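You operate a simulated robot arm through the tools that you are given. There is no shell and no other tool. Be economical: measure what you need, move in short steps, check, and stop when the job is done.

The job below is to be done with a simulated robot arm. You get a single attempt, and the scene is never put back.

Task
Take the grey oblong tub and leave it on the blue-edged bench open shelf. Then open the blue-edged bench door, fetch the white bag and stand it on the blue-edged bench cupboard shelf, then shut the door. Then push the third machine left lower door that stands open shut. Then take the green tub and put it on the grey bench top. Then take the magenta pack on the low top from the left of the second film bench and put it away on the white-edged bench top. Then take the small blue bag and leave it on the flat carton with a red bar. The order counts. Set down upright: white bag.

Only the result counts: the job must be done as asked and must still hold three seconds after the hand-in. Knocking over, shifting, dropping, spilling or breaking anything else fails it.

Robot
A 7-joint arm with a fingered hand on a trunk, on a base that drives. Base frame: it is fixed to the floor where the robot stands at the start and does not move with it; the origin is under the middle of the robot, x ahead of it, y to its left, z up; the surface under the hand at the start is at about z = 80. Lengths are in cm, angles in rad, forces in N, time in s.
Its first joint turns from -2.601 to 2.601 rad. Places, roughly: blue-edged bench cupboard shelf [70, 10, 40]; blue-edged bench door [40, 0, 40]; blue-edged bench open shelf [20, 130, 30]; flat carton with a red bar (27x21x2 cm) [70, 90, 80]; green tub (17x24x10 cm) [-140, -370, 50]; grey bench top [0, -820, 80]; grey oblong tub (7x11x5 cm) [90, 0, 80]; magenta pack (8x4x2 cm) [-290, -600, 60]; small blue bag (11x5x17 cm) [150, -120, 90]; third machine left lower door [-370, -270, 30]; white bag [50, 0, 75]; white-edged bench top [160, -170, 80]. Payload 3.5 kg.
Tool frame: the origin (TCP) lies between the finger pads and is the grasp point; the fingertips stand 3 cm ahead of it; z points along the fingers, y is the line along which they close. The gripper opens to 10.4 cm. The gripper's body begins 3.5 cm behind the TCP. The gripper is a hand of 4 fingers: y runs from the thumb to the fingers, the wrist lies at [-1.5, -11, -18.6] in the tool frame, and closing takes about 1.5 s.
Orientation is that of the tool frame in the base frame, as [roll, pitch, yaw] about the fixed x, y, z axes, in that order (R = Rz(yaw) Ry(pitch) Rx(roll)). With the fingers straight down and the wrist toward the robot, the tool's x, y and z point along [0, 1, 0], [1, 0, 0] and [0, 0, -1] of the base frame.

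Tools
- The arm moves only by the tool drive_tool. Its arguments are lists of equal length, an entry for each row: "xyz": the shift along the tool's x, y, z in cm, a list of three; "delta_rot": the turn, a rotation vector about the tool's x, y, z in rad, a list of three. In form: {"xyz": [[x, y, z], ...], "delta_rot": [[ax, ay, az], ...]}. A call has 1 to 8 rows; each row is the pose to reach, as a shift and turn from the pose commanded when the call began, along the tool's axes at that moment. "grip" is the closure, from 0 (fully open) to 1 (shut), set as the call begins (left out, the last holds). Rows are played at 5 a second. More than 5 cm and 0.15 rad between two rows, or a gripper value outside its range, and nothing of the call is played. Where a pose cannot be reached the arm comes as near as it can. A force on the tool above 40 N (or 10 N above the force at the start of the call, whichever is more), or a blocked arm, ends the call early, and 0.2 s more pass. Each finger travels about 4.5 cm/s and halts on what it meets, pressing with about 25 N; the grip force reading is that of the motor and also rises with nothing between the fingers. The clock runs only during rows and for 0.2 s after the last one: add rows that repeat a pose to give the fingers time. It gives the time, the measured TCP pose, the force on the tool (base axes), the opening and the grip force at its end, in the units of the frame above (readings bear some noise), with the torque about the TCP (base axes, N m) and any sound that the robot's microphone picked up.
- Cameras (640 x 400 px; columns grow to the right, rows downward): "scene" is now at [1.86, 16.6, 155.26]; the picture's right is [-0.07, -1.00, 0.00], its down [-0.89, 0.06, -0.46] and it looks along [0.46, -0.03, -0.89] (base axes); focal length 256 px, centre (320, 200). "wrist" rides on the gripper at [6.1, -9.2, -13] in the tool frame; the picture's right is [-0.81, 0.28, -0.52], its down [-0.53, -0.71, 0.46] and it looks along [-0.24, 0.64, 0.72] (tool axes); focal length 275 px, centre (320, 200). There is no depth. A picture from a camera that has moved, and an enlarged one, comes with that camera's place and axes in the base frame and with its lens.
- capture(camera): a new picture of that camera. The clock stands still meanwhile.
- lift_body(by): slides the trunk up (or, below 0, down) by that many cm; the arm and the scene camera ride with it, the base frame stays. It gives what a move gives, with no picture.
- steer(legs): drives the robot by 1 to 6 legs, each [ahead, left, turn to the left] in cm, cm and rad, along the robot's own axes; the way and the turn of a leg run together, so that a leg with both is an arc; at most 150 cm and 3.142 rad a leg. The arm and the cameras ride along, it lands a little off, and it stops where it bumps. It gives what a move gives.
- set_fingers(index, middle, ring, thumb_bend, thumb_turn): sets how far each is bent, from 0 (flat) to 100 (curled in); at 30 the hand is open as for a grip, at 70 the pads meet at the TCP. One left out holds its place. A second passes; each finger stops where it meets its share of the squeeze, and holds until it gets a number again. A gripper value or a shape takes the hand back. It gives what a move gives, with no picture; readings hold the bend of each and the force on the fingers (four entries, about 0 where the hand has none), thumb and palm. thumb_turn goes from beside the hand (0) to across from the fingers (100), as for a grip.
- set_grasp(shape): the hand has 4 fingers and takes this shape, open, in about a second: jaw (thumb against the fingers, like two jaws); tri (thumb and two fingers); tip (a fingertip pinch); poke (one finger out to press); point (the index stretched); flat (the hand flat); cup (the hand cupped); fist (a fist). The gripper value then closes the fingers along that shape, each until it touches; the sizes above hold for jaw. It gives what a move gives, with no picture.
- turn_head(pan, tilt): turns the head with the scene camera to pan (to the left, within 2.705 rad either way) and tilt (down, from -0.506 to 1.204), counted from straight ahead of the robot. It gives what a move gives.
- zoom(camera, box): a new picture of the part [left, top, right, bottom] of that camera's present view, enlarged. The clock stands still meanwhile.
- finish_job(): hands the job in; it is judged then, once.

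Work in short steps. Places have to be worked out from the pictures, the camera data and where the tool is seen: move nearer, look again, correct. Check each grasp and each placing, and mend what went wrong. You have 196 turns and 162 pictures in all, those below and enlarged ones among them. Open the gripper and draw the arm clear of the work before you hand the job in, unless the task says otherwise.

The tools are called after "Request:" as name(argument=value, ...) on one line, values as JSON. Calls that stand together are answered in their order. drive_tool: Moves the arm, as the interface text tells. Its arguments: {"type":"object","properties":{"xyz":{"type":"array"},"delta_rot":{"type":"array"},"grip":{"type":"number"}},"required":["xyz","delta_rot"]} The other tools are called the same way: lift_body (by) slides the trunk up or down; set_grasp (shape) gives the hand a shape; set_fingers (index, middle, ring, thumb_bend, thumb_turn) moves the fingers one by one; steer (legs) drives the base; turn_head (pan, tilt) turns the head that bears the scene camera; capture (camera) takes a picture; zoom (camera, box) takes an enlarged picture of a part of a camera's view; finish_job () hands the job in.

At the start:

```text
clock: 0.0
tcp_pos: [57.73, 30.3, 111.05]
ee_rot: [3.141, 0.0, 1.571]
contact_force: [-1.1, -0.1, -0.4]
ft_torque: [-0.01, 0.0, -0.03]
gripper_width: 10.34
gripper_force: 0.0
shape: jaw
bend: [30.0, 30.0, 30.0, 30.0, 98.0]
finger forces: [0.0, 0.0, 0.0, 0.0, 0.1, 0.0]
trunk travel left (down, up): [-62.5, 8.5]
robot x, y, heading: [-0.12, -0.14, 0.001]
head pan, tilt: [-0.07, 1.094]
```

scene: 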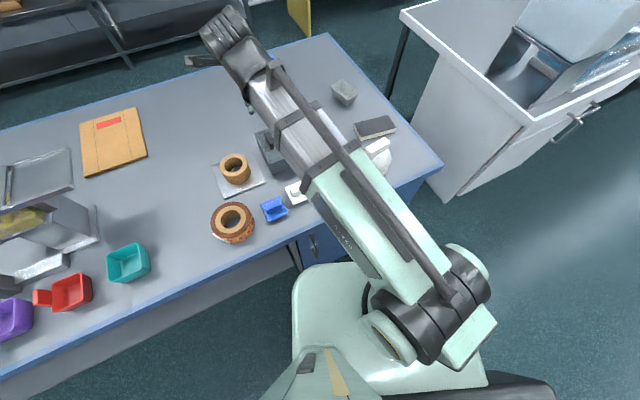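
wrist: 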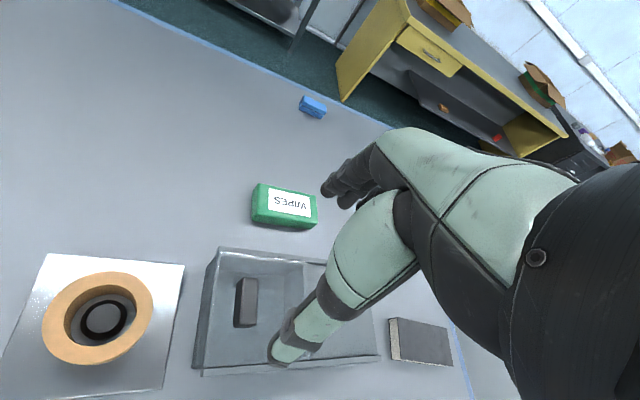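

The scene picture puts the grey tub near (88, 2) with the bench turned about 0.4 rad. I take a closer look at the tub and the bag.

Request:
zoom(camera="scene", box=[200, 40, 460, 260])

Request:
turn_head(pan=1.1, tilt=0.8)

Request:
capture(camera="scene")

```text
1.82 times, centred on (330, 150) of scene
camera zoom: at [1.86, 16.6, 155.26], right [-0.07, -1.0, 0.0], down [-0.89, 0.06, -0.46], along [0.46, -0.03, -0.89], focal length 465 px, centre (302, 291)
```

zoom: 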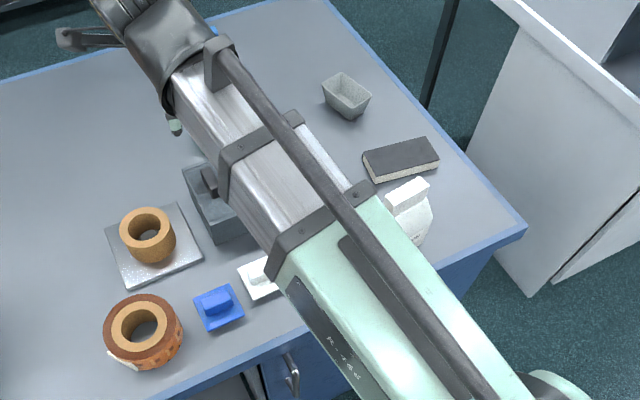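

```text
clock: 1.4
tcp_pos: [57.69, 30.34, 110.89]
ee_rot: [-3.141, -0.001, 1.571]
contact_force: [-0.2, 0.1, -1.0]
ft_torque: [0.01, 0.02, 0.0]
gripper_width: 10.35
gripper_force: 0.3
shape: jaw
bend: [30.0, 30.0, 30.0, 30.0, 98.0]
finger forces: [0.1, 0.0, 0.0, 0.0, 0.0, 0.1]
trunk travel left (down, up): [-62.5, 8.5]
robot x, y, heading: [-0.16, 0.32, 0.002]
head pan, tilt: [1.1, 0.799]
```

```text
158 pictures are left
camera scene: at [-0.81, 24.22, 157.4], right [0.89, -0.45, 0.0], down [-0.33, -0.64, -0.7], along [0.32, 0.62, -0.72], focal length 256 px, centre (320, 200)
```

scene: 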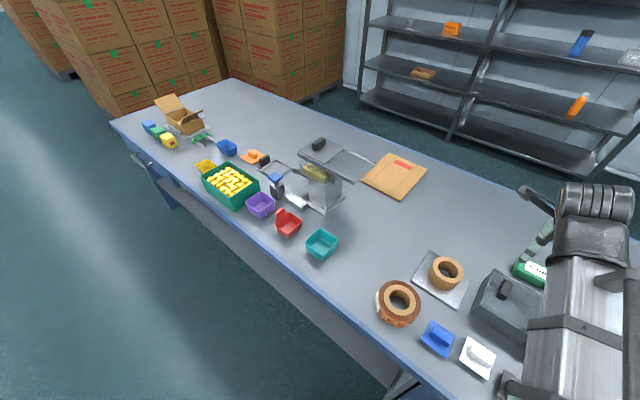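

Tub centre is near (87.2, 1.4), its long axis at about 0.53 rad. I move above it, turning the tool so that it closes across the short side.

Request:
drive_tool(xyz=[[-3.4, 3.5, 0.5], [-6.8, 7, 1], [-10.2, 10.5, 1.5], [-13.6, 14, 2], [-17, 17.5, 2.5], [-20.4, 21, 3], [-23.8, 24.5, 3.5], [-27.2, 28, 4]], delta_rot=[[0, 0, 0.128], [0, 0, 0.256], [0, 0, 0.384], [0, 0, 0.512], [0, 0, 0.64], [0, 0, 0.768], [0, 0, 0.896], [0, 0, 1.02]])

Request:
turn_head(pan=-0.05, tilt=0.95)

Request:
capture(camera="scene")

Request:
capture(camera="wrist")

```text
clock: 3.2
tcp_pos: [85.75, 2.9, 107.01]
ee_rot: [3.141, -0.001, 0.549]
contact_force: [0.2, -0.8, 0.4]
ft_torque: [0.0, 0.03, 0.03]
gripper_width: 10.4
gripper_force: 0.0
shape: jaw
bend: [30.0, 30.0, 30.0, 30.0, 98.0]
finger forces: [0.1, 0.0, 0.0, 0.1, 0.0, 0.0]
trunk travel left (down, up): [-62.5, 8.5]
robot x, y, heading: [-0.1, 0.15, -0.002]
head pan, tilt: [1.1, 0.799]
```

```text
clock: 4.5
tcp_pos: [85.7, 2.91, 107.12]
ee_rot: [-3.141, -0.001, 0.552]
contact_force: [-0.2, -0.3, -0.4]
ft_torque: [0.06, 0.01, 0.03]
gripper_width: 10.42
gripper_force: 0.1
shape: jaw
bend: [30.0, 30.0, 30.0, 30.0, 98.0]
finger forces: [0.1, 0.1, 0.0, 0.0, 0.0, 0.0]
trunk travel left (down, up): [-62.5, 8.5]
robot x, y, heading: [0.19, 0.29, 0.004]
head pan, tilt: [-0.051, 0.949]
```

```text
157 pictures are left
camera scene: at [2.79, 16.67, 156.25], right [-0.05, -1.0, 0.0], down [-0.81, 0.04, -0.58], along [0.58, -0.03, -0.81], focal length 256 px, centre (320, 200)
```

scene: 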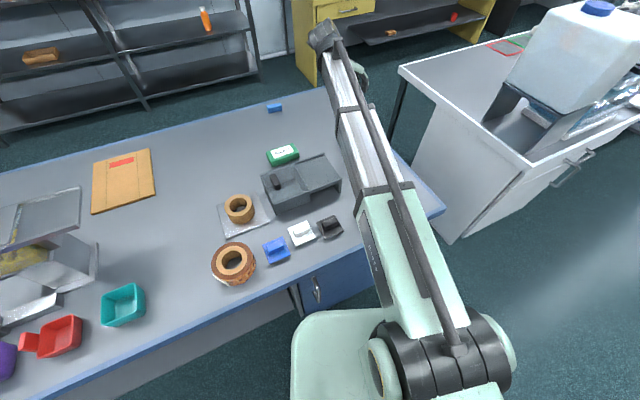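

```text
156 pictures are left
camera wrist: at [85.97, 14.05, 120.05], right [-0.55, -0.66, 0.52], down [-0.83, 0.33, -0.46], along [0.13, -0.68, -0.72], focal length 275 px, centre (320, 200)
```

wrist: 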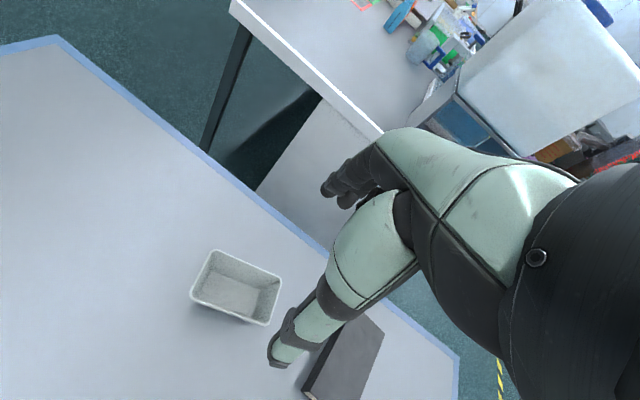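

The wrist picture confirms the tub at about (87, 1) with its long axis near 0.63 rad. I tilt the tool 0.6 rad forward and lower it over the tub.

Request:
drive_tool(xyz=[[-0.2, 0.5, 2.4], [-0.4, 1, 4.8], [-0.6, 1.5, 7.2], [-0.8, 2, 9.6], [-0.93, 2.48, 12], [-0.93, 2.48, 12]], delta_rot=[[0.005, 0.12, -0.016], [0.01, 0.24, -0.032], [0.015, 0.36, -0.048], [0.02, 0.48, -0.064], [0.024, 0.6, -0.08], [0.024, 0.6, -0.08]])

Request:
capture(camera="wrist")

Request:
capture(camera="scene")

```text
clock: 6.0
tcp_pos: [86.05, 0.52, 95.09]
ee_rot: [3.141, -0.602, 0.633]
contact_force: [0.6, 0.4, 0.3]
ft_torque: [0.0, 0.0, 0.0]
gripper_width: 10.39
gripper_force: 0.0
shape: jaw
bend: [30.0, 30.0, 30.0, 30.0, 98.0]
finger forces: [0.0, 0.0, 0.0, 0.0, 0.0, 0.0]
trunk travel left (down, up): [-62.5, 8.5]
robot x, y, heading: [-0.35, -0.29, -0.002]
head pan, tilt: [-0.051, 0.949]
```

```text
155 pictures are left
camera wrist: at [78.69, 6.59, 109.28], right [-0.61, -0.79, -0.03], down [-0.57, 0.47, -0.68], along [0.55, -0.4, -0.73], focal length 275 px, centre (320, 200)
```

wrist: 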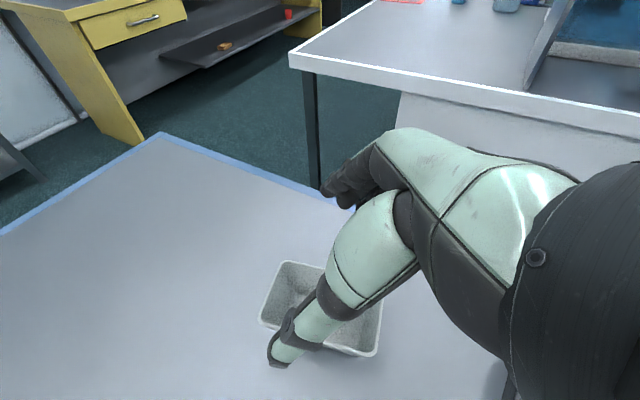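

```text
154 pictures are left
camera scene: at [2.79, 16.66, 156.25], right [-0.05, -1.0, 0.0], down [-0.81, 0.04, -0.58], along [0.58, -0.03, -0.81], focal length 256 px, centre (320, 200)
```

scene: 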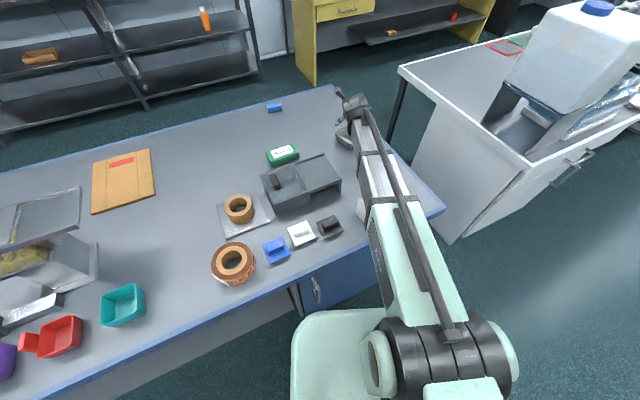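

The tub sits between thumb and fingers as planned. I lower 11 cm straight down in base axes.

Request:
drive_tool(xyz=[[-2.1, -0.1, 3.1], [-4.2, -0.2, 6.2], [-5.5, -0.3, 8.1], [-6.35, -0.3, 9.25], [-6.35, -0.3, 9.25]], delta_rot=[[0, 0, 0], [0, 0, 0], [0, 0, 0], [0, 0, 0], [0, 0, 0]])

Request:
capture(camera="wrist")

```text
clock: 7.2
tcp_pos: [85.92, 0.69, 83.89]
ee_rot: [-3.141, -0.602, 0.633]
contact_force: [0.2, 0.4, 0.0]
ft_torque: [-0.07, -0.06, 0.04]
gripper_width: 10.4
gripper_force: 0.1
shape: jaw
bend: [30.0, 30.0, 30.0, 30.0, 98.0]
finger forces: [0.1, 0.0, 1.3, 0.0, 0.0, 0.1]
trunk travel left (down, up): [-62.5, 8.5]
robot x, y, heading: [0.21, -0.05, 0.001]
head pan, tilt: [-0.051, 0.949]
```

```text
153 pictures are left
camera wrist: at [78.57, 6.84, 98.06], right [-0.61, -0.79, -0.03], down [-0.57, 0.47, -0.68], along [0.55, -0.4, -0.74], focal length 275 px, centre (320, 200)
```

wrist: 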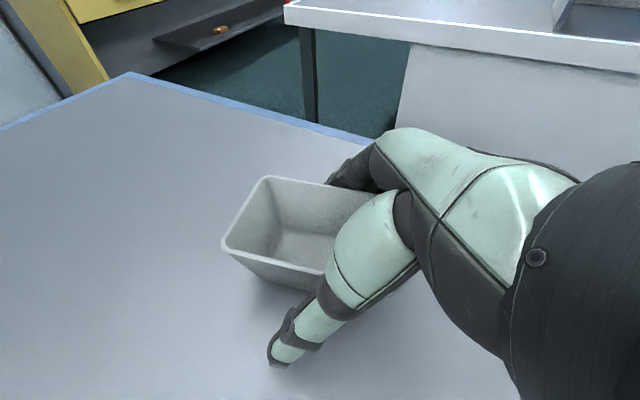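

Thumb and fingers stand on either side of the tub. I close the hand.

Request:
drive_tool(xyz=[[0, 0, 0], [0, 0, 0], [0, 0, 0], [0, 0, 0], [0, 0, 0], [0, 0, 0], [0, 0, 0], [0, 0, 0]], delta_rot=[[0, 0, 0], [0, 0, 0], [0, 0, 0], [0, 0, 0], [0, 0, 0], [0, 0, 0], [0, 0, 0], [0, 0, 0]], grip=1)

Request:
capture(camera="wrist")

```text
clock: 8.9
tcp_pos: [85.93, 0.6, 83.91]
ee_rot: [3.141, -0.602, 0.634]
contact_force: [1.3, -1.0, 5.6]
ft_torque: [-0.22, -0.1, 0.06]
gripper_width: 4.85
gripper_force: 24.8
shape: jaw
bend: [74.0, 47.0, 43.0, 72.0, 100.0]
finger forces: [13.2, 7.6, 7.8, 0.0, 23.3, 0.0]
trunk travel left (down, up): [-62.5, 8.5]
robot x, y, heading: [-0.05, -0.1, -0.001]
head pan, tilt: [-0.051, 0.949]
```

```text
152 pictures are left
camera wrist: at [78.57, 6.83, 98.11], right [-0.61, -0.79, -0.03], down [-0.57, 0.47, -0.68], along [0.55, -0.4, -0.73], focal length 275 px, centre (320, 200)
```

wrist: 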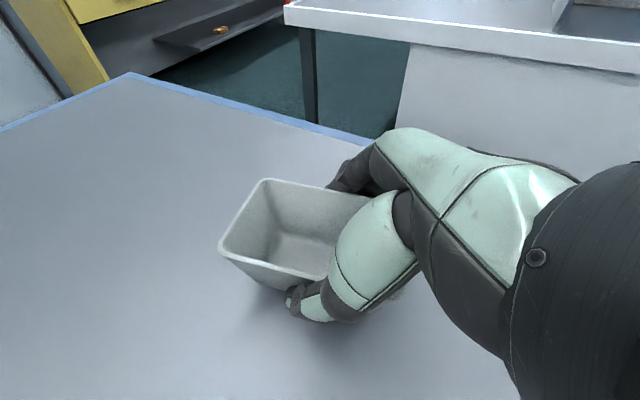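

All fingers hold with force. I lift straight up and check.

Request:
drive_tool(xyz=[[1.0, 0, -1.5], [3.1, 0, -4.5], [5.6, 0, -8.2], [8.4, 0, -12.3], [8.4, 0, -12.3]], delta_rot=[[0, 0, 0], [0, 0, 0], [0, 0, 0], [0, 0, 0], [0, 0, 0]])

Request:
capture(camera="wrist")

Request:
capture(camera="scene")

```text
clock: 10.2
tcp_pos: [86.05, 0.67, 98.64]
ee_rot: [-3.14, -0.601, 0.632]
contact_force: [-0.1, 0.1, -0.5]
ft_torque: [-0.03, -0.02, 0.0]
gripper_width: 4.82
gripper_force: 24.2
shape: jaw
bend: [74.0, 47.0, 45.0, 72.0, 100.0]
finger forces: [13.3, 7.3, 3.9, 0.0, 24.0, 0.0]
trunk travel left (down, up): [-62.5, 8.5]
robot x, y, heading: [-0.04, 0.09, 0.003]
head pan, tilt: [-0.051, 0.949]
```

```text
151 pictures are left
camera wrist: at [78.73, 6.74, 112.95], right [-0.61, -0.79, -0.03], down [-0.57, 0.47, -0.68], along [0.55, -0.4, -0.74], focal length 275 px, centre (320, 200)
```

wrist: 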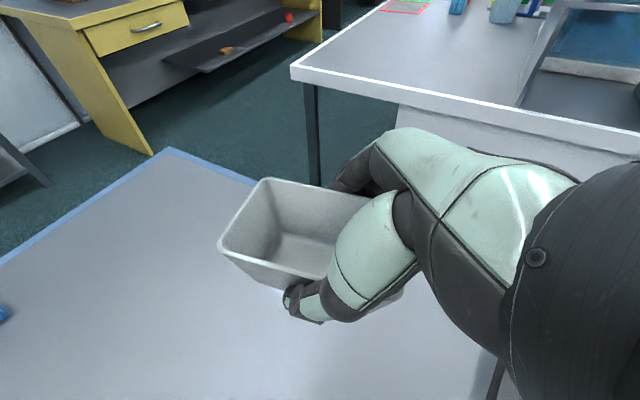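

```text
150 pictures are left
camera scene: at [2.79, 16.67, 156.25], right [-0.05, -1.0, 0.0], down [-0.81, 0.04, -0.58], along [0.58, -0.03, -0.81], focal length 256 px, centre (320, 200)
```

scene: 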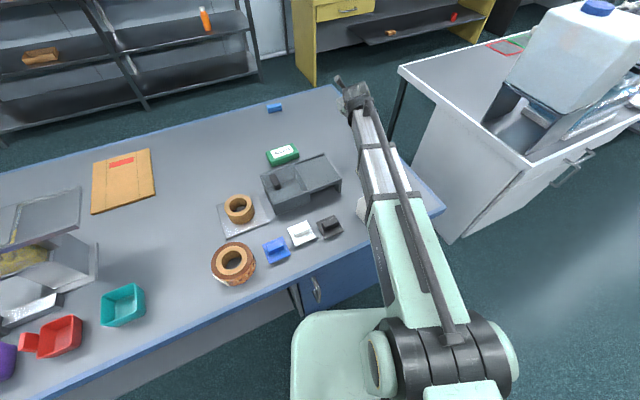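

The tub is held well. Before backing off I look behind the robot on both sides.

Request:
turn_head(pan=2.3, tilt=0.45)

Request:
capture(camera="scene")

Request:
turn_head(pan=-2.5, tilt=0.45)

Request:
capture(camera="scene")

Request:
turn_head(pan=-1.3, tilt=0.45)

Request:
capture(camera="scene")

```text
clock: 12.3
tcp_pos: [86.09, 0.51, 98.72]
ee_rot: [3.141, -0.599, 0.635]
contact_force: [-0.9, -0.1, -0.2]
ft_torque: [-0.01, -0.01, 0.01]
gripper_width: 4.79
gripper_force: 25.2
shape: jaw
bend: [74.0, 47.0, 45.0, 72.0, 100.0]
finger forces: [13.2, 7.3, 3.9, 0.0, 24.0, 0.0]
trunk travel left (down, up): [-62.5, 8.5]
robot x, y, heading: [-0.35, -0.06, 0.002]
head pan, tilt: [2.3, 0.45]
```

```text
149 pictures are left
camera scene: at [-10.59, 23.89, 160.45], right [0.75, 0.67, 0.0], down [0.29, -0.32, -0.9], along [-0.6, 0.67, -0.44], focal length 256 px, centre (320, 200)
```

scene: 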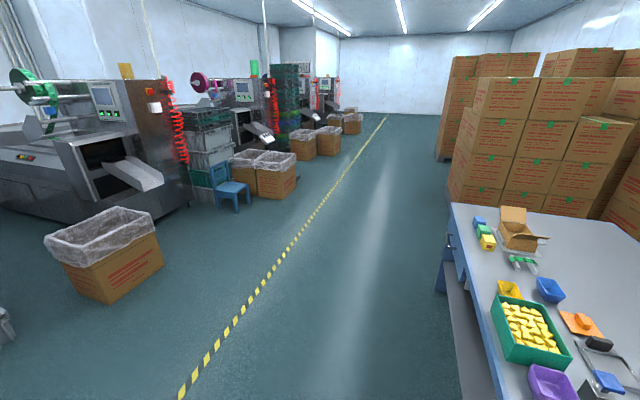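

```text
clock: 16.1
tcp_pos: [86.11, 0.65, 98.71]
ee_rot: [-3.139, -0.6, 0.635]
contact_force: [-0.4, -0.4, -0.3]
ft_torque: [-0.01, 0.0, 0.03]
gripper_width: 4.81
gripper_force: 24.7
shape: jaw
bend: [74.0, 47.0, 45.0, 72.0, 100.0]
finger forces: [13.2, 7.3, 3.8, 0.1, 24.1, 0.0]
trunk travel left (down, up): [-62.5, 8.5]
robot x, y, heading: [-0.2, -0.05, -0.001]
head pan, tilt: [-2.499, 0.45]
```

```text
148 pictures are left
camera scene: at [-11.82, 11.53, 160.45], right [-0.6, 0.8, 0.0], down [0.35, 0.26, -0.9], along [-0.72, -0.54, -0.44], focal length 256 px, centre (320, 200)
```

scene: 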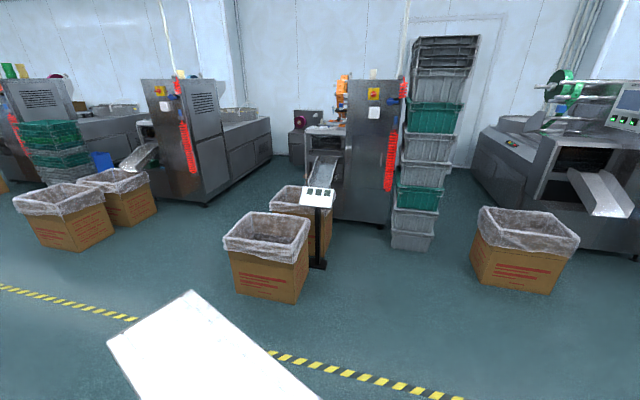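

```text
clock: 17.5
tcp_pos: [86.03, 0.6, 98.69]
ee_rot: [-3.14, -0.599, 0.633]
contact_force: [0.5, -0.9, -0.3]
ft_torque: [0.02, 0.04, 0.03]
gripper_width: 4.84
gripper_force: 25.3
shape: jaw
bend: [74.0, 47.0, 45.0, 72.0, 100.0]
finger forces: [13.2, 7.2, 3.8, 0.0, 24.2, 0.0]
trunk travel left (down, up): [-62.5, 8.5]
robot x, y, heading: [0.11, -0.24, 0.004]
head pan, tilt: [-1.3, 0.45]
```

```text
147 pictures are left
camera scene: at [-2.02, 8.18, 160.45], right [-0.96, -0.27, 0.0], down [-0.12, 0.42, -0.9], along [0.24, -0.87, -0.44], focal length 256 px, centre (320, 200)
```

scene: 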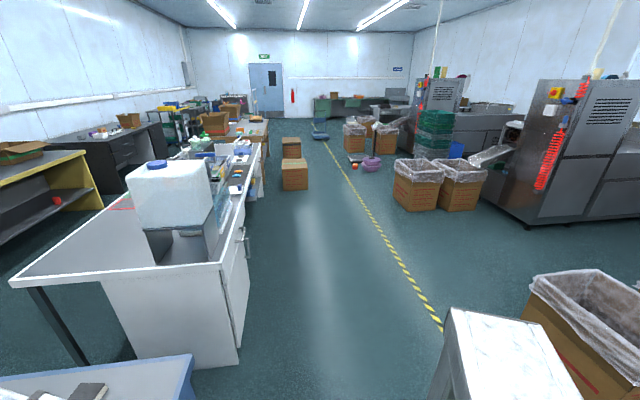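

Behind-left is clear (a white stand is at the right behind). I back off leftwards, turn to face the bench squarely, and slide along to the open shelf section.

Request:
steer(legs=[[-60, 30, 0], [0, 0, 0.4], [-20, 54, 0]])

Request:
turn_head(pan=0, tilt=0.75)

Request:
capture(camera="scene")

```text
clock: 25.3
tcp_pos: [-21.5, 105.86, 98.64]
ee_rot: [-3.14, -0.601, 1.038]
contact_force: [-0.9, -0.6, -1.1]
ft_torque: [-0.04, 0.02, 0.02]
gripper_width: 4.81
gripper_force: 25.0
shape: jaw
bend: [74.0, 47.0, 45.0, 72.0, 100.0]
finger forces: [13.2, 7.2, 4.0, 0.1, 24.0, 0.0]
trunk travel left (down, up): [-62.5, 8.5]
robot x, y, heading: [-100.3, 71.09, 0.404]
head pan, tilt: [-1.3, 0.45]
```

```text
clock: 26.8
tcp_pos: [-21.45, 105.87, 98.66]
ee_rot: [-3.141, -0.601, 1.04]
contact_force: [0.1, 0.9, -1.0]
ft_torque: [-0.01, 0.01, 0.06]
gripper_width: 4.8
gripper_force: 24.9
shape: jaw
bend: [74.0, 47.0, 45.0, 72.0, 100.0]
finger forces: [13.2, 7.3, 3.8, 0.0, 24.0, 0.1]
trunk travel left (down, up): [-62.5, 8.5]
robot x, y, heading: [-100.14, 71.91, 0.407]
head pan, tilt: [0.0, 0.75]
```

```text
146 pictures are left
camera scene: at [-103.49, 88.46, 157.81], right [0.39, -0.92, 0.0], down [-0.63, -0.27, -0.73], along [0.67, 0.29, -0.68], focal length 256 px, centre (320, 200)
```

scene: 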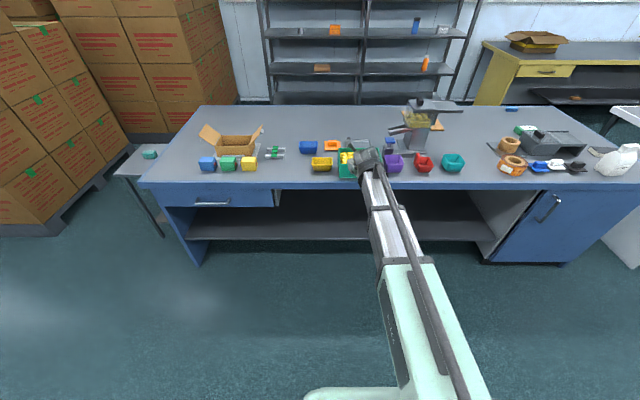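

Now the bench front is clear: drawer at left, open shelf (about z 33) in the middle, cupboard door with handle at right. I turn the tool to point squarely at the bench and lower the trunk.

Request:
drive_tool(xyz=[[0, 0, 0], [0, 0, 0], [0, 0, 0], [0, 0, 0], [0, 0, 0], [0, 0, 0]], delta_rot=[[-0.072, 0, 0.105], [-0.145, 0, 0.211], [-0.217, 0, 0.316], [-0.29, 0, 0.422], [-0.362, 0, 0.527], [-0.362, 0, 0.527]])

Request:
lift_body(by=-50)

Request:
capture(camera="scene")

Request:
capture(camera="wrist")

```text
clock: 28.2
tcp_pos: [-21.54, 105.93, 98.76]
ee_rot: [3.14, -0.6, 0.401]
contact_force: [-0.2, -0.3, -0.1]
ft_torque: [-0.01, 0.0, -0.03]
gripper_width: 4.82
gripper_force: 24.8
shape: jaw
bend: [74.0, 47.0, 45.0, 72.0, 100.0]
finger forces: [13.2, 7.2, 3.8, 0.1, 23.8, 0.0]
trunk travel left (down, up): [-62.5, 8.5]
robot x, y, heading: [-99.93, 71.45, 0.407]
head pan, tilt: [0.0, 0.75]
```

```text
refused: -50 is not a number from -40 to 40
```

```text
145 pictures are left
camera scene: at [-103.49, 88.47, 157.81], right [0.4, -0.92, 0.0], down [-0.63, -0.27, -0.73], along [0.67, 0.29, -0.68], focal length 256 px, centre (320, 200)
```

scene: 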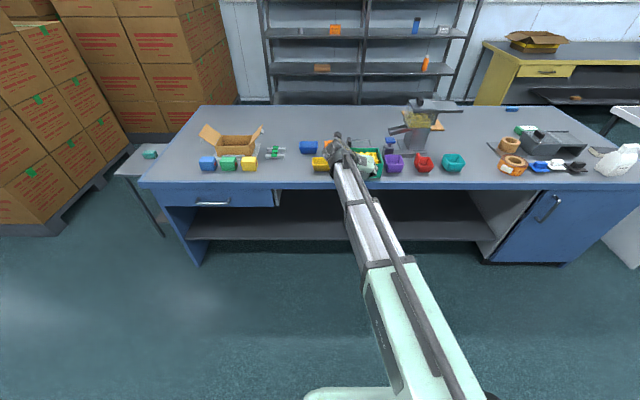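

```text
144 pictures are left
camera wrist: at [-27.28, 113.61, 112.9], right [-0.78, -0.63, -0.03], down [-0.44, 0.59, -0.68], along [0.44, -0.51, -0.73], focal length 275 px, centre (320, 200)
```

wrist: 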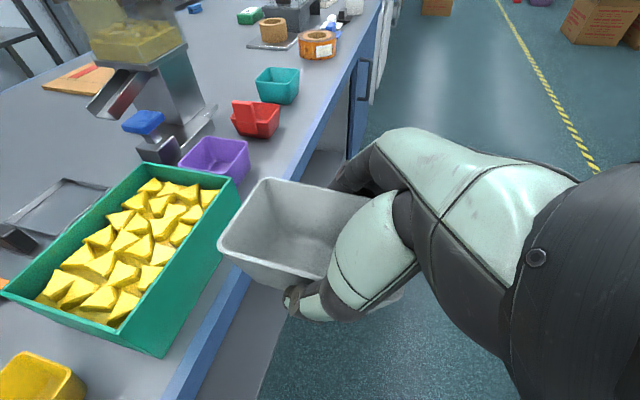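

The tub front is only about 5 cm from the edge in plan, so I back off 10 cm before lowering the trunk in two parts.

Request:
steer(legs=[[-10, 0, 0]])

Request:
lift_body(by=-40)

Request:
lift_body(by=-14)

Request:
turn_head(pan=0, tilt=0.4)

Request:
capture(camera="scene")

Request:
capture(camera="wrist")

```text
clock: 29.3
tcp_pos: [-30.62, 101.96, 98.79]
ee_rot: [3.138, -0.602, 0.402]
contact_force: [-1.1, -0.7, 0.3]
ft_torque: [0.01, -0.02, 0.01]
gripper_width: 4.79
gripper_force: 24.8
shape: jaw
bend: [74.0, 47.0, 45.0, 72.0, 100.0]
finger forces: [13.1, 7.2, 3.8, 0.0, 23.9, 0.1]
trunk travel left (down, up): [-62.5, 8.5]
robot x, y, heading: [-109.2, 67.24, 0.403]
head pan, tilt: [0.0, 0.75]
```

```text
clock: 33.2
tcp_pos: [-30.59, 101.87, 58.62]
ee_rot: [-3.141, -0.6, 0.399]
contact_force: [0.0, -0.5, -0.2]
ft_torque: [0.0, -0.04, 0.01]
gripper_width: 4.78
gripper_force: 25.0
shape: jaw
bend: [74.0, 47.0, 45.0, 72.0, 100.0]
finger forces: [13.2, 7.3, 3.7, 0.0, 23.8, 0.1]
trunk travel left (down, up): [-22.5, 48.5]
robot x, y, heading: [-109.22, 67.53, 0.406]
head pan, tilt: [0.0, 0.75]
```

```text
clock: 34.8
tcp_pos: [-30.54, 101.9, 44.75]
ee_rot: [3.139, -0.601, 0.401]
contact_force: [-0.2, 0.1, -0.3]
ft_torque: [0.01, 0.02, 0.01]
gripper_width: 4.79
gripper_force: 25.2
shape: jaw
bend: [74.0, 47.0, 45.0, 72.0, 100.0]
finger forces: [13.2, 7.2, 3.7, 0.1, 23.9, 0.0]
trunk travel left (down, up): [-8.5, 62.5]
robot x, y, heading: [-109.51, 67.48, 0.409]
head pan, tilt: [0.0, 0.75]
```

```text
clock: 35.7
tcp_pos: [-30.67, 101.99, 44.69]
ee_rot: [3.139, -0.6, 0.401]
contact_force: [-0.5, -0.3, 0.1]
ft_torque: [-0.02, 0.0, -0.06]
gripper_width: 4.8
gripper_force: 25.0
shape: jaw
bend: [74.0, 47.0, 45.0, 72.0, 100.0]
finger forces: [13.2, 7.2, 3.9, 0.0, 23.8, 0.0]
trunk travel left (down, up): [-8.5, 62.5]
robot x, y, heading: [-109.35, 67.35, 0.41]
head pan, tilt: [0.0, 0.4]
```

```text
143 pictures are left
camera scene: at [-111.66, 84.95, 106.91], right [0.39, -0.92, 0.0], down [-0.36, -0.15, -0.92], along [0.85, 0.36, -0.39], focal length 256 px, centre (320, 200)
```

scene: 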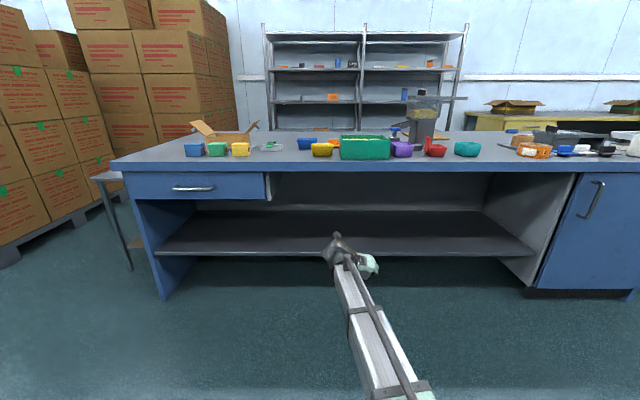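

```text
142 pictures are left
camera wrist: at [-36.31, 109.59, 58.9], right [-0.78, -0.63, -0.03], down [-0.44, 0.59, -0.68], along [0.44, -0.51, -0.73], focal length 275 px, centre (320, 200)
```

wrist: 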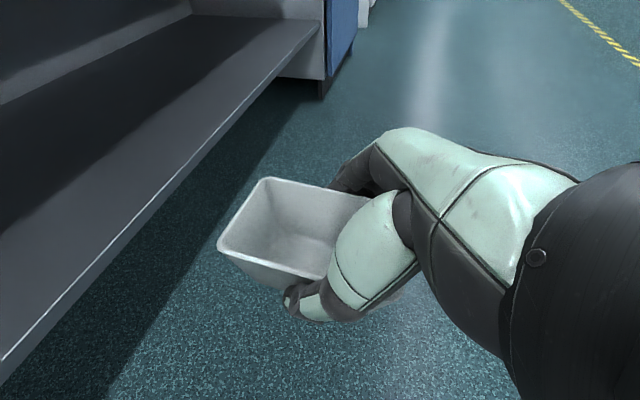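

Two views give the shelf top at z ≈ 32.4 with its front edge at d ≈ 38 (bench-normal coordinate); the tub bottom is at about 41. I lower 3 cm more and drive the tub straight in, first 26 cm.

Request:
lift_body(by=-3)

Request:
steer(legs=[[26, 0, 0]])

Request:
capture(camera="wrist")

Request:
capture(camera="scene")

```text
clock: 36.4
tcp_pos: [-30.58, 101.94, 41.69]
ee_rot: [3.14, -0.601, 0.402]
contact_force: [0.1, -0.3, -0.9]
ft_torque: [0.0, 0.0, 0.01]
gripper_width: 4.79
gripper_force: 24.6
shape: jaw
bend: [74.0, 47.0, 45.0, 72.0, 100.0]
finger forces: [13.2, 7.2, 3.7, 0.0, 23.8, 0.1]
trunk travel left (down, up): [-5.5, 65.5]
robot x, y, heading: [-109.68, 67.51, 0.41]
head pan, tilt: [0.0, 0.4]
```

```text
clock: 38.3
tcp_pos: [-6.96, 112.08, 41.76]
ee_rot: [3.14, -0.601, 0.398]
contact_force: [0.3, 0.2, -0.3]
ft_torque: [-0.03, 0.0, 0.03]
gripper_width: 4.81
gripper_force: 25.3
shape: jaw
bend: [74.0, 47.0, 45.0, 72.0, 100.0]
finger forces: [13.2, 7.2, 3.8, 0.0, 23.8, 0.1]
trunk travel left (down, up): [-5.5, 65.5]
robot x, y, heading: [-85.84, 77.45, 0.407]
head pan, tilt: [0.0, 0.4]
```

```text
141 pictures are left
camera wrist: at [-12.73, 119.59, 55.9], right [-0.78, -0.63, -0.03], down [-0.44, 0.59, -0.68], along [0.44, -0.51, -0.73], focal length 275 px, centre (320, 200)
```

wrist: 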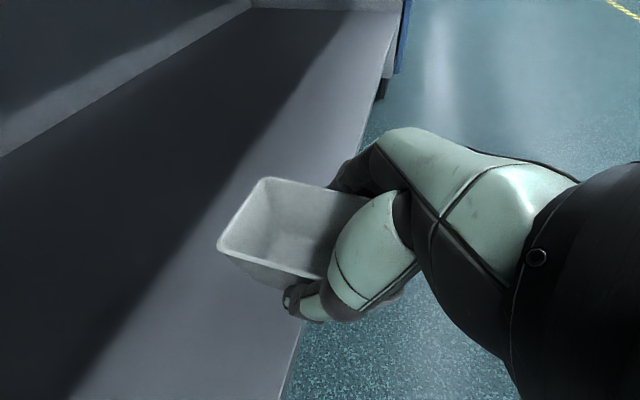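

```text
140 pictures are left
camera scene: at [-88.1, 95.03, 103.92], right [0.39, -0.92, 0.0], down [-0.36, -0.15, -0.92], along [0.85, 0.36, -0.39], focal length 256 px, centre (320, 200)
```

scene: 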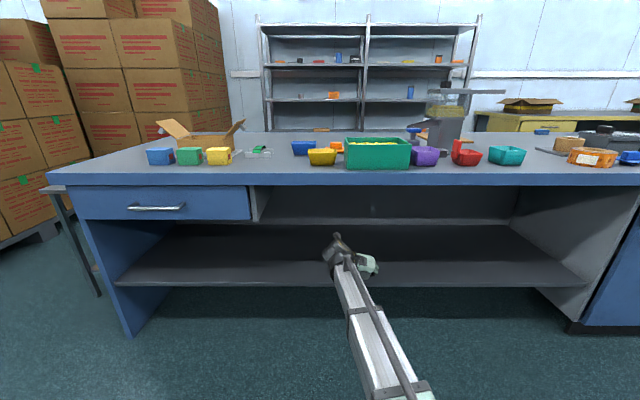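

The tub is clear above the shelf front and the arm passes well under the top. I drive the remaining 14 cm.

Request:
steer(legs=[[14, 0, 0]])

Request:
lift_body(by=-4)

Request:
capture(camera="wrist")

Request:
capture(camera="scene")

```text
clock: 39.6
tcp_pos: [5.75, 117.37, 41.64]
ee_rot: [3.139, -0.6, 0.399]
contact_force: [-0.6, -0.1, -0.3]
ft_torque: [-0.01, 0.01, 0.03]
gripper_width: 4.82
gripper_force: 25.1
shape: jaw
bend: [74.0, 47.0, 45.0, 72.0, 100.0]
finger forces: [13.2, 7.2, 3.7, 0.0, 23.8, 0.1]
trunk travel left (down, up): [-5.5, 65.5]
robot x, y, heading: [-73.17, 82.98, 0.404]
head pan, tilt: [0.0, 0.4]
```

```text
clock: 40.4
tcp_pos: [5.93, 117.31, 37.75]
ee_rot: [3.14, -0.6, 0.399]
contact_force: [-0.2, 0.4, -0.4]
ft_torque: [-0.01, 0.04, -0.02]
gripper_width: 4.77
gripper_force: 25.5
shape: jaw
bend: [74.0, 47.0, 45.0, 72.0, 100.0]
finger forces: [13.1, 7.1, 3.8, 0.0, 23.7, 0.0]
trunk travel left (down, up): [-1.5, 69.5]
robot x, y, heading: [-73.22, 83.24, 0.405]
head pan, tilt: [0.0, 0.4]
```

```text
139 pictures are left
camera wrist: at [0.06, 125.08, 51.9], right [-0.78, -0.63, -0.03], down [-0.44, 0.59, -0.68], along [0.44, -0.51, -0.73], focal length 275 px, centre (320, 200)
```

wrist: 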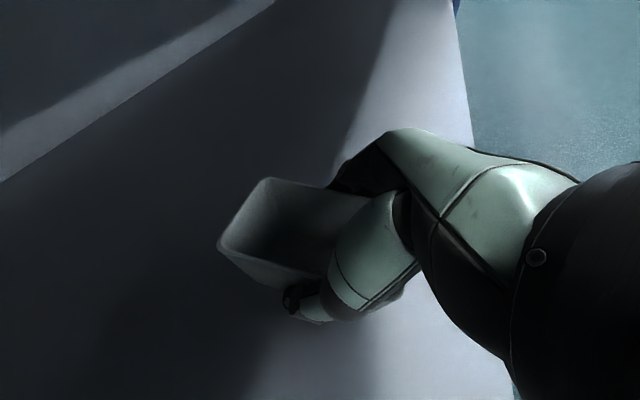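

```text
138 pictures are left
camera scene: at [-75.31, 100.51, 99.92], right [0.39, -0.92, 0.0], down [-0.36, -0.15, -0.92], along [0.85, 0.36, -0.39], focal length 256 px, centre (320, 200)
```

scene: 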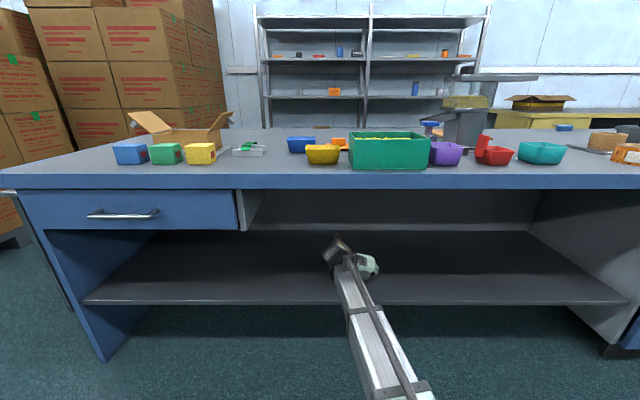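

No contact yet; the tub bottom should be about 1.4 cm above the shelf. I lower in small steps with the arm.

Request:
drive_tool(xyz=[[-0.3, 0, 0.41], [-0.56, 0, 0.82], [-0.7, 0, 1.0], [-0.7, 0, 1.0]], delta_rot=[[0, 0, 0], [0, 0, 0], [0, 0, 0], [0, 0, 0]])

```text
clock: 41.4
tcp_pos: [5.88, 117.36, 36.56]
ee_rot: [3.14, -0.601, 0.399]
contact_force: [0.0, -0.3, -0.5]
ft_torque: [-0.01, 0.01, 0.01]
gripper_width: 4.8
gripper_force: 24.7
shape: jaw
bend: [74.0, 47.0, 45.0, 72.0, 100.0]
finger forces: [13.2, 7.2, 3.8, 0.1, 23.8, 0.1]
trunk travel left (down, up): [-1.5, 69.5]
robot x, y, heading: [-73.23, 83.24, 0.406]
head pan, tilt: [0.0, 0.4]
```

Still no contact, so I go on down in half-centimetre steps.

Request:
drive_tool(xyz=[[-0.17, 0, 0.25], [-0.34, 0, 0.5], [-0.51, 0, 0.74], [-0.51, 0, 0.74]], delta_rot=[[0, 0, 0], [0, 0, 0], [0, 0, 0], [0, 0, 0]])

```text
clock: 42.4
tcp_pos: [5.76, 117.4, 35.75]
ee_rot: [3.139, -0.604, 0.4]
contact_force: [-1.8, -2.6, 14.4]
ft_torque: [-0.54, 0.09, -0.04]
gripper_width: 4.77
gripper_force: 24.7
shape: jaw
bend: [74.0, 47.0, 43.0, 72.0, 100.0]
finger forces: [12.9, 7.2, 18.6, 0.0, 23.7, 0.0]
trunk travel left (down, up): [-1.5, 69.5]
robot x, y, heading: [-73.28, 82.83, 0.405]
head pan, tilt: [0.0, 0.4]
```

Contact at TCP z 35.7 (shelf ≈ 32). I ease up slightly, then open.

Request:
drive_tool(xyz=[[0.1, 0, -0.15], [0.1, 0, -0.15], [0.1, 0, -0.15], [0.1, 0, -0.15], [0.1, 0, -0.15], [0.1, 0, -0.15], [0.1, 0, -0.15], [0.1, 0, -0.15]], delta_rot=[[0, 0, 0], [0, 0, 0], [0, 0, 0], [0, 0, 0], [0, 0, 0], [0, 0, 0], [0, 0, 0], [0, 0, 0]], grip=0)

Request:
capture(camera="wrist")

```text
clock: 44.2
tcp_pos: [5.74, 117.42, 35.66]
ee_rot: [3.141, -0.601, 0.399]
contact_force: [0.1, 0.4, 1.6]
ft_torque: [-0.1, -0.07, 0.03]
gripper_width: 10.33
gripper_force: 0.1
shape: jaw
bend: [30.0, 30.0, 30.0, 30.0, 98.0]
finger forces: [0.0, 0.0, 2.0, 0.1, 0.0, 0.0]
trunk travel left (down, up): [-1.5, 69.5]
robot x, y, heading: [-73.15, 82.93, 0.404]
head pan, tilt: [0.0, 0.4]
```

```text
137 pictures are left
camera wrist: at [0.05, 125.02, 49.98], right [-0.78, -0.63, -0.03], down [-0.44, 0.59, -0.68], along [0.44, -0.51, -0.73], focal length 275 px, centre (320, 200)
```

wrist: 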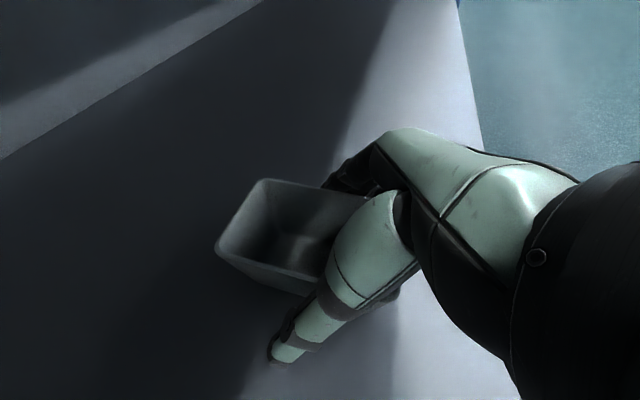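

The tub stands free on the shelf. I pull back along the fingers, then drive back.

Request:
drive_tool(xyz=[[0, 0, -2.5], [0, 0, -5], [0, 0, -7.5]], delta_rot=[[0, 0, 0], [0, 0, 0], [0, 0, 0]])

Request:
steer(legs=[[-55, 0, 0]])

Request:
capture(camera="scene")

```text
clock: 45.0
tcp_pos: [1.85, 115.74, 41.83]
ee_rot: [3.139, -0.601, 0.399]
contact_force: [0.4, -0.2, -1.1]
ft_torque: [0.02, -0.01, 0.02]
gripper_width: 10.39
gripper_force: 0.0
shape: jaw
bend: [30.0, 30.0, 30.0, 30.0, 98.0]
finger forces: [0.0, 0.1, 0.0, 0.0, 0.1, 0.1]
trunk travel left (down, up): [-1.5, 69.5]
robot x, y, heading: [-73.16, 83.06, 0.408]
head pan, tilt: [0.0, 0.4]
```

```text
clock: 48.2
tcp_pos: [-49.06, 94.16, 41.92]
ee_rot: [3.141, -0.6, 0.404]
contact_force: [-0.6, -0.2, -0.1]
ft_torque: [0.0, 0.0, 0.02]
gripper_width: 10.36
gripper_force: 0.1
shape: jaw
bend: [30.0, 30.0, 30.0, 30.0, 98.0]
finger forces: [0.1, 0.0, 0.0, 0.1, 0.1, 0.1]
trunk travel left (down, up): [-1.5, 69.5]
robot x, y, heading: [-124.04, 61.27, 0.406]
head pan, tilt: [0.0, 0.4]
```

```text
136 pictures are left
camera scene: at [-126.15, 78.7, 99.92], right [0.4, -0.92, 0.0], down [-0.36, -0.15, -0.92], along [0.85, 0.36, -0.39], focal length 256 px, centre (320, 200)
```

scene: 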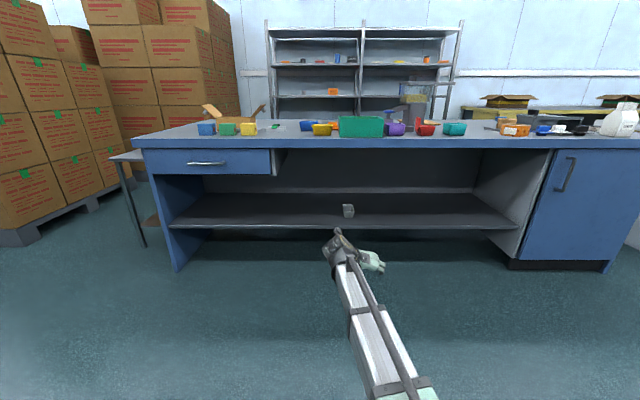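

The grey tub stands on the open shelf. Next the cupboard: the handle looks to be near s ≈ 2, z ≈ 63. I slide right in front of the door and raise the trunk.

Request:
steer(legs=[[0, -84, 0]])

Request:
lift_body(by=22)

Request:
turn_head(pan=-0.25, tilt=0.55)

Request:
capture(camera="scene")

```text
clock: 52.6
tcp_pos: [-16.15, 18.07, 41.91]
ee_rot: [3.14, -0.602, 0.403]
contact_force: [-1.0, 0.1, -0.2]
ft_torque: [-0.01, 0.01, -0.01]
gripper_width: 10.38
gripper_force: 0.0
shape: jaw
bend: [30.0, 30.0, 30.0, 30.0, 98.0]
finger forces: [0.1, 0.1, 0.1, 0.0, 0.0, 0.1]
trunk travel left (down, up): [-1.5, 69.5]
robot x, y, heading: [-91.01, -15.45, 0.409]
head pan, tilt: [0.0, 0.4]
```

```text
clock: 54.9
tcp_pos: [-16.09, 17.97, 63.96]
ee_rot: [3.14, -0.6, 0.403]
contact_force: [0.4, -0.3, 0.4]
ft_torque: [0.02, -0.02, -0.02]
gripper_width: 10.36
gripper_force: 0.1
shape: jaw
bend: [30.0, 30.0, 30.0, 30.0, 98.0]
finger forces: [0.0, 0.0, 0.0, 0.0, 0.0, 0.0]
trunk travel left (down, up): [-23.5, 47.5]
robot x, y, heading: [-91.09, -15.4, 0.409]
head pan, tilt: [0.0, 0.4]
```

```text
clock: 55.7
tcp_pos: [-16.16, 18.12, 63.84]
ee_rot: [3.14, -0.6, 0.404]
contact_force: [0.8, 0.4, 0.2]
ft_torque: [0.01, -0.02, 0.01]
gripper_width: 10.39
gripper_force: 0.1
shape: jaw
bend: [30.0, 30.0, 30.0, 30.0, 98.0]
finger forces: [0.0, 0.0, 0.1, 0.0, 0.0, 0.0]
trunk travel left (down, up): [-23.5, 47.5]
robot x, y, heading: [-91.1, -14.92, 0.404]
head pan, tilt: [-0.25, 0.55]
```

```text
135 pictures are left
camera scene: at [-92.91, 0.23, 120.55], right [0.16, -0.99, 0.0], down [-0.52, -0.08, -0.85], along [0.84, 0.14, -0.52], focal length 256 px, centre (320, 200)
```

scene: 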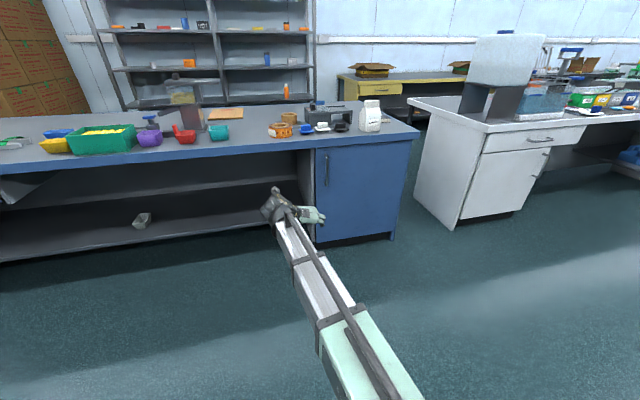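

I zoom on the placed tub (it looks oddly shaped from here) and on the door with its handle and the bag.

Request:
zoom(camera="scene", box=[90, 180, 210, 255])

Request:
zoom(camera="scene", box=[270, 90, 430, 250])

```text
5.33 times, centred on (150, 218) of scene
camera zoom: at [-92.91, 0.23, 120.55], right [0.16, -0.99, 0.0], down [-0.52, -0.08, -0.85], along [0.84, 0.14, -0.52], focal length 1363 px, centre (1227, 107)
```

zoom: 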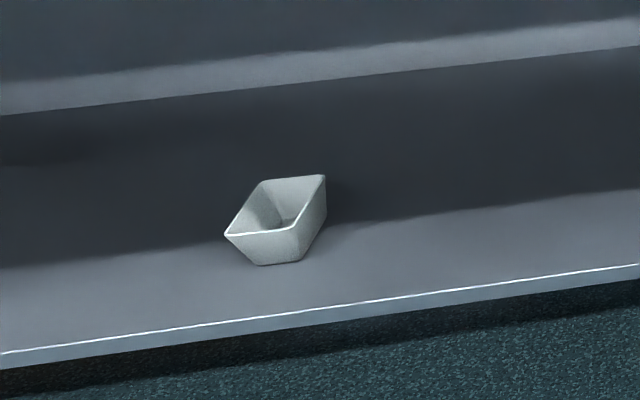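

```text
2.50 times, centred on (350, 170) of scene
camera zoom: at [-92.91, 0.23, 120.55], right [0.16, -0.99, 0.0], down [-0.52, -0.08, -0.85], along [0.84, 0.14, -0.52], focal length 639 px, centre (245, 275)
```

zoom: 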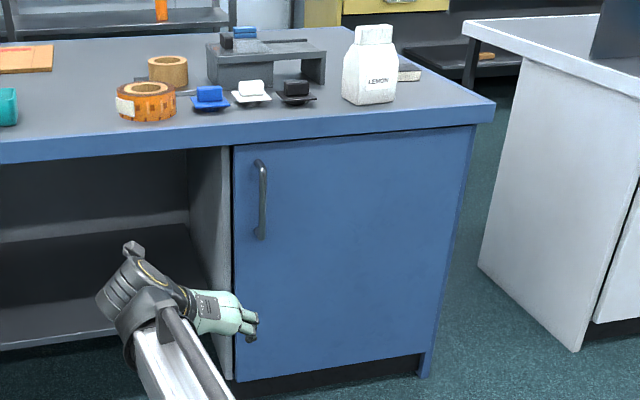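

The tub is upright on the shelf. The handle is a vertical bar at s ≈ 5, z 57–73, the hinge is at the right (s ≈ -44). I tilt the tool to near horizontal in front of the door.

Request:
drive_tool(xyz=[[0, 0, 0], [0, 0, 0], [0, 0, 0], [0, 0, 0], [0, 0, 0], [0, 0, 0], [0, 0, 0]], delta_rot=[[0, 0.135, 0], [0, 0.27, 0], [0, 0.405, 0], [0, 0.54, 0], [0, 0.675, 0], [0, 0.8, 0], [0, 0.8, 0]])

Request:
capture(camera="scene")

Request:
capture(camera="wrist")

```text
clock: 57.3
tcp_pos: [-16.16, 18.12, 63.99]
ee_rot: [3.138, -1.333, 0.406]
contact_force: [-0.7, -0.2, -0.9]
ft_torque: [-0.03, 0.01, 0.0]
gripper_width: 10.37
gripper_force: 0.0
shape: jaw
bend: [30.0, 30.0, 30.0, 30.0, 98.0]
finger forces: [0.0, 0.0, 0.0, 0.0, 0.0, 0.1]
out of reach, approached as far as the arm can: row 6, 7
trunk travel left (down, up): [-23.5, 47.5]
robot x, y, heading: [-90.83, -14.67, 0.412]
head pan, tilt: [-0.25, 0.55]
```

```text
132 pictures are left
camera scene: at [-92.91, 0.22, 120.54], right [0.16, -0.99, 0.0], down [-0.52, -0.08, -0.85], along [0.84, 0.14, -0.52], focal length 256 px, centre (320, 200)
```

scene: 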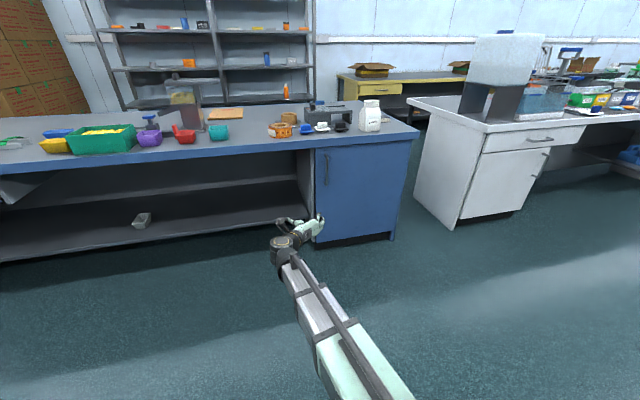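

```text
131 pictures are left
camera wrist: at [-30.12, 22.19, 72.98], right [-0.53, -0.53, -0.67], down [0.01, 0.78, -0.63], along [0.85, -0.34, -0.41], focal length 275 px, centre (320, 200)
```

wrist: 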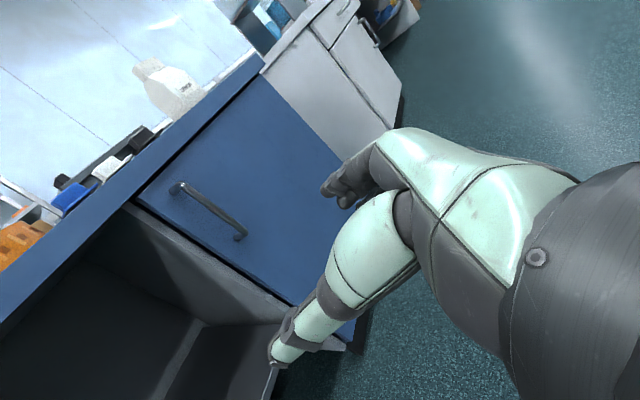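

The handle is at about d 31, s 5, z 65 in both views. I drive so the hand stands 9 cm in front of it.

Request:
steer(legs=[[29, -17.3, 0]])

Request:
capture(camera="wrist")

Request:
capture(camera="scene")

```text
clock: 59.5
tcp_pos: [16.85, 13.98, 63.99]
ee_rot: [3.128, -1.331, 0.421]
contact_force: [0.2, -0.5, -0.8]
ft_torque: [-0.03, -0.02, 0.01]
gripper_width: 10.37
gripper_force: 0.1
shape: jaw
bend: [30.0, 30.0, 30.0, 30.0, 98.0]
finger forces: [0.0, 0.0, 0.1, 0.0, 0.0, 0.1]
trunk travel left (down, up): [-23.5, 47.5]
robot x, y, heading: [-57.79, -19.21, 0.413]
head pan, tilt: [-0.25, 0.55]
```

```text
130 pictures are left
camera wrist: at [2.85, 18.09, 73.0], right [-0.53, -0.53, -0.66], down [0.01, 0.78, -0.63], along [0.85, -0.34, -0.41], focal length 275 px, centre (320, 200)
```

wrist: 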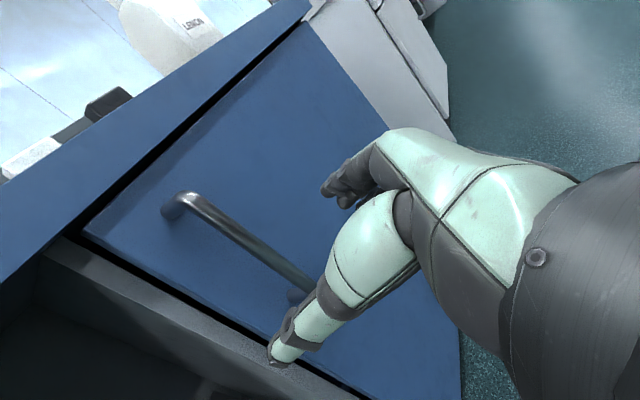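

```text
129 pictures are left
camera scene: at [-59.89, -4.04, 120.54], right [0.16, -0.99, 0.0], down [-0.52, -0.08, -0.85], along [0.84, 0.14, -0.52], focal length 256 px, centre (320, 200)
```

scene: 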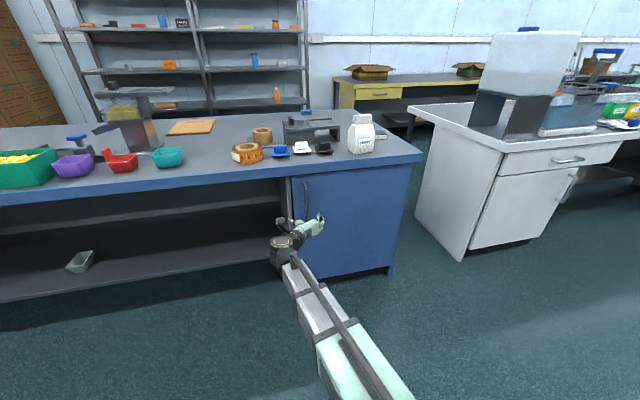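

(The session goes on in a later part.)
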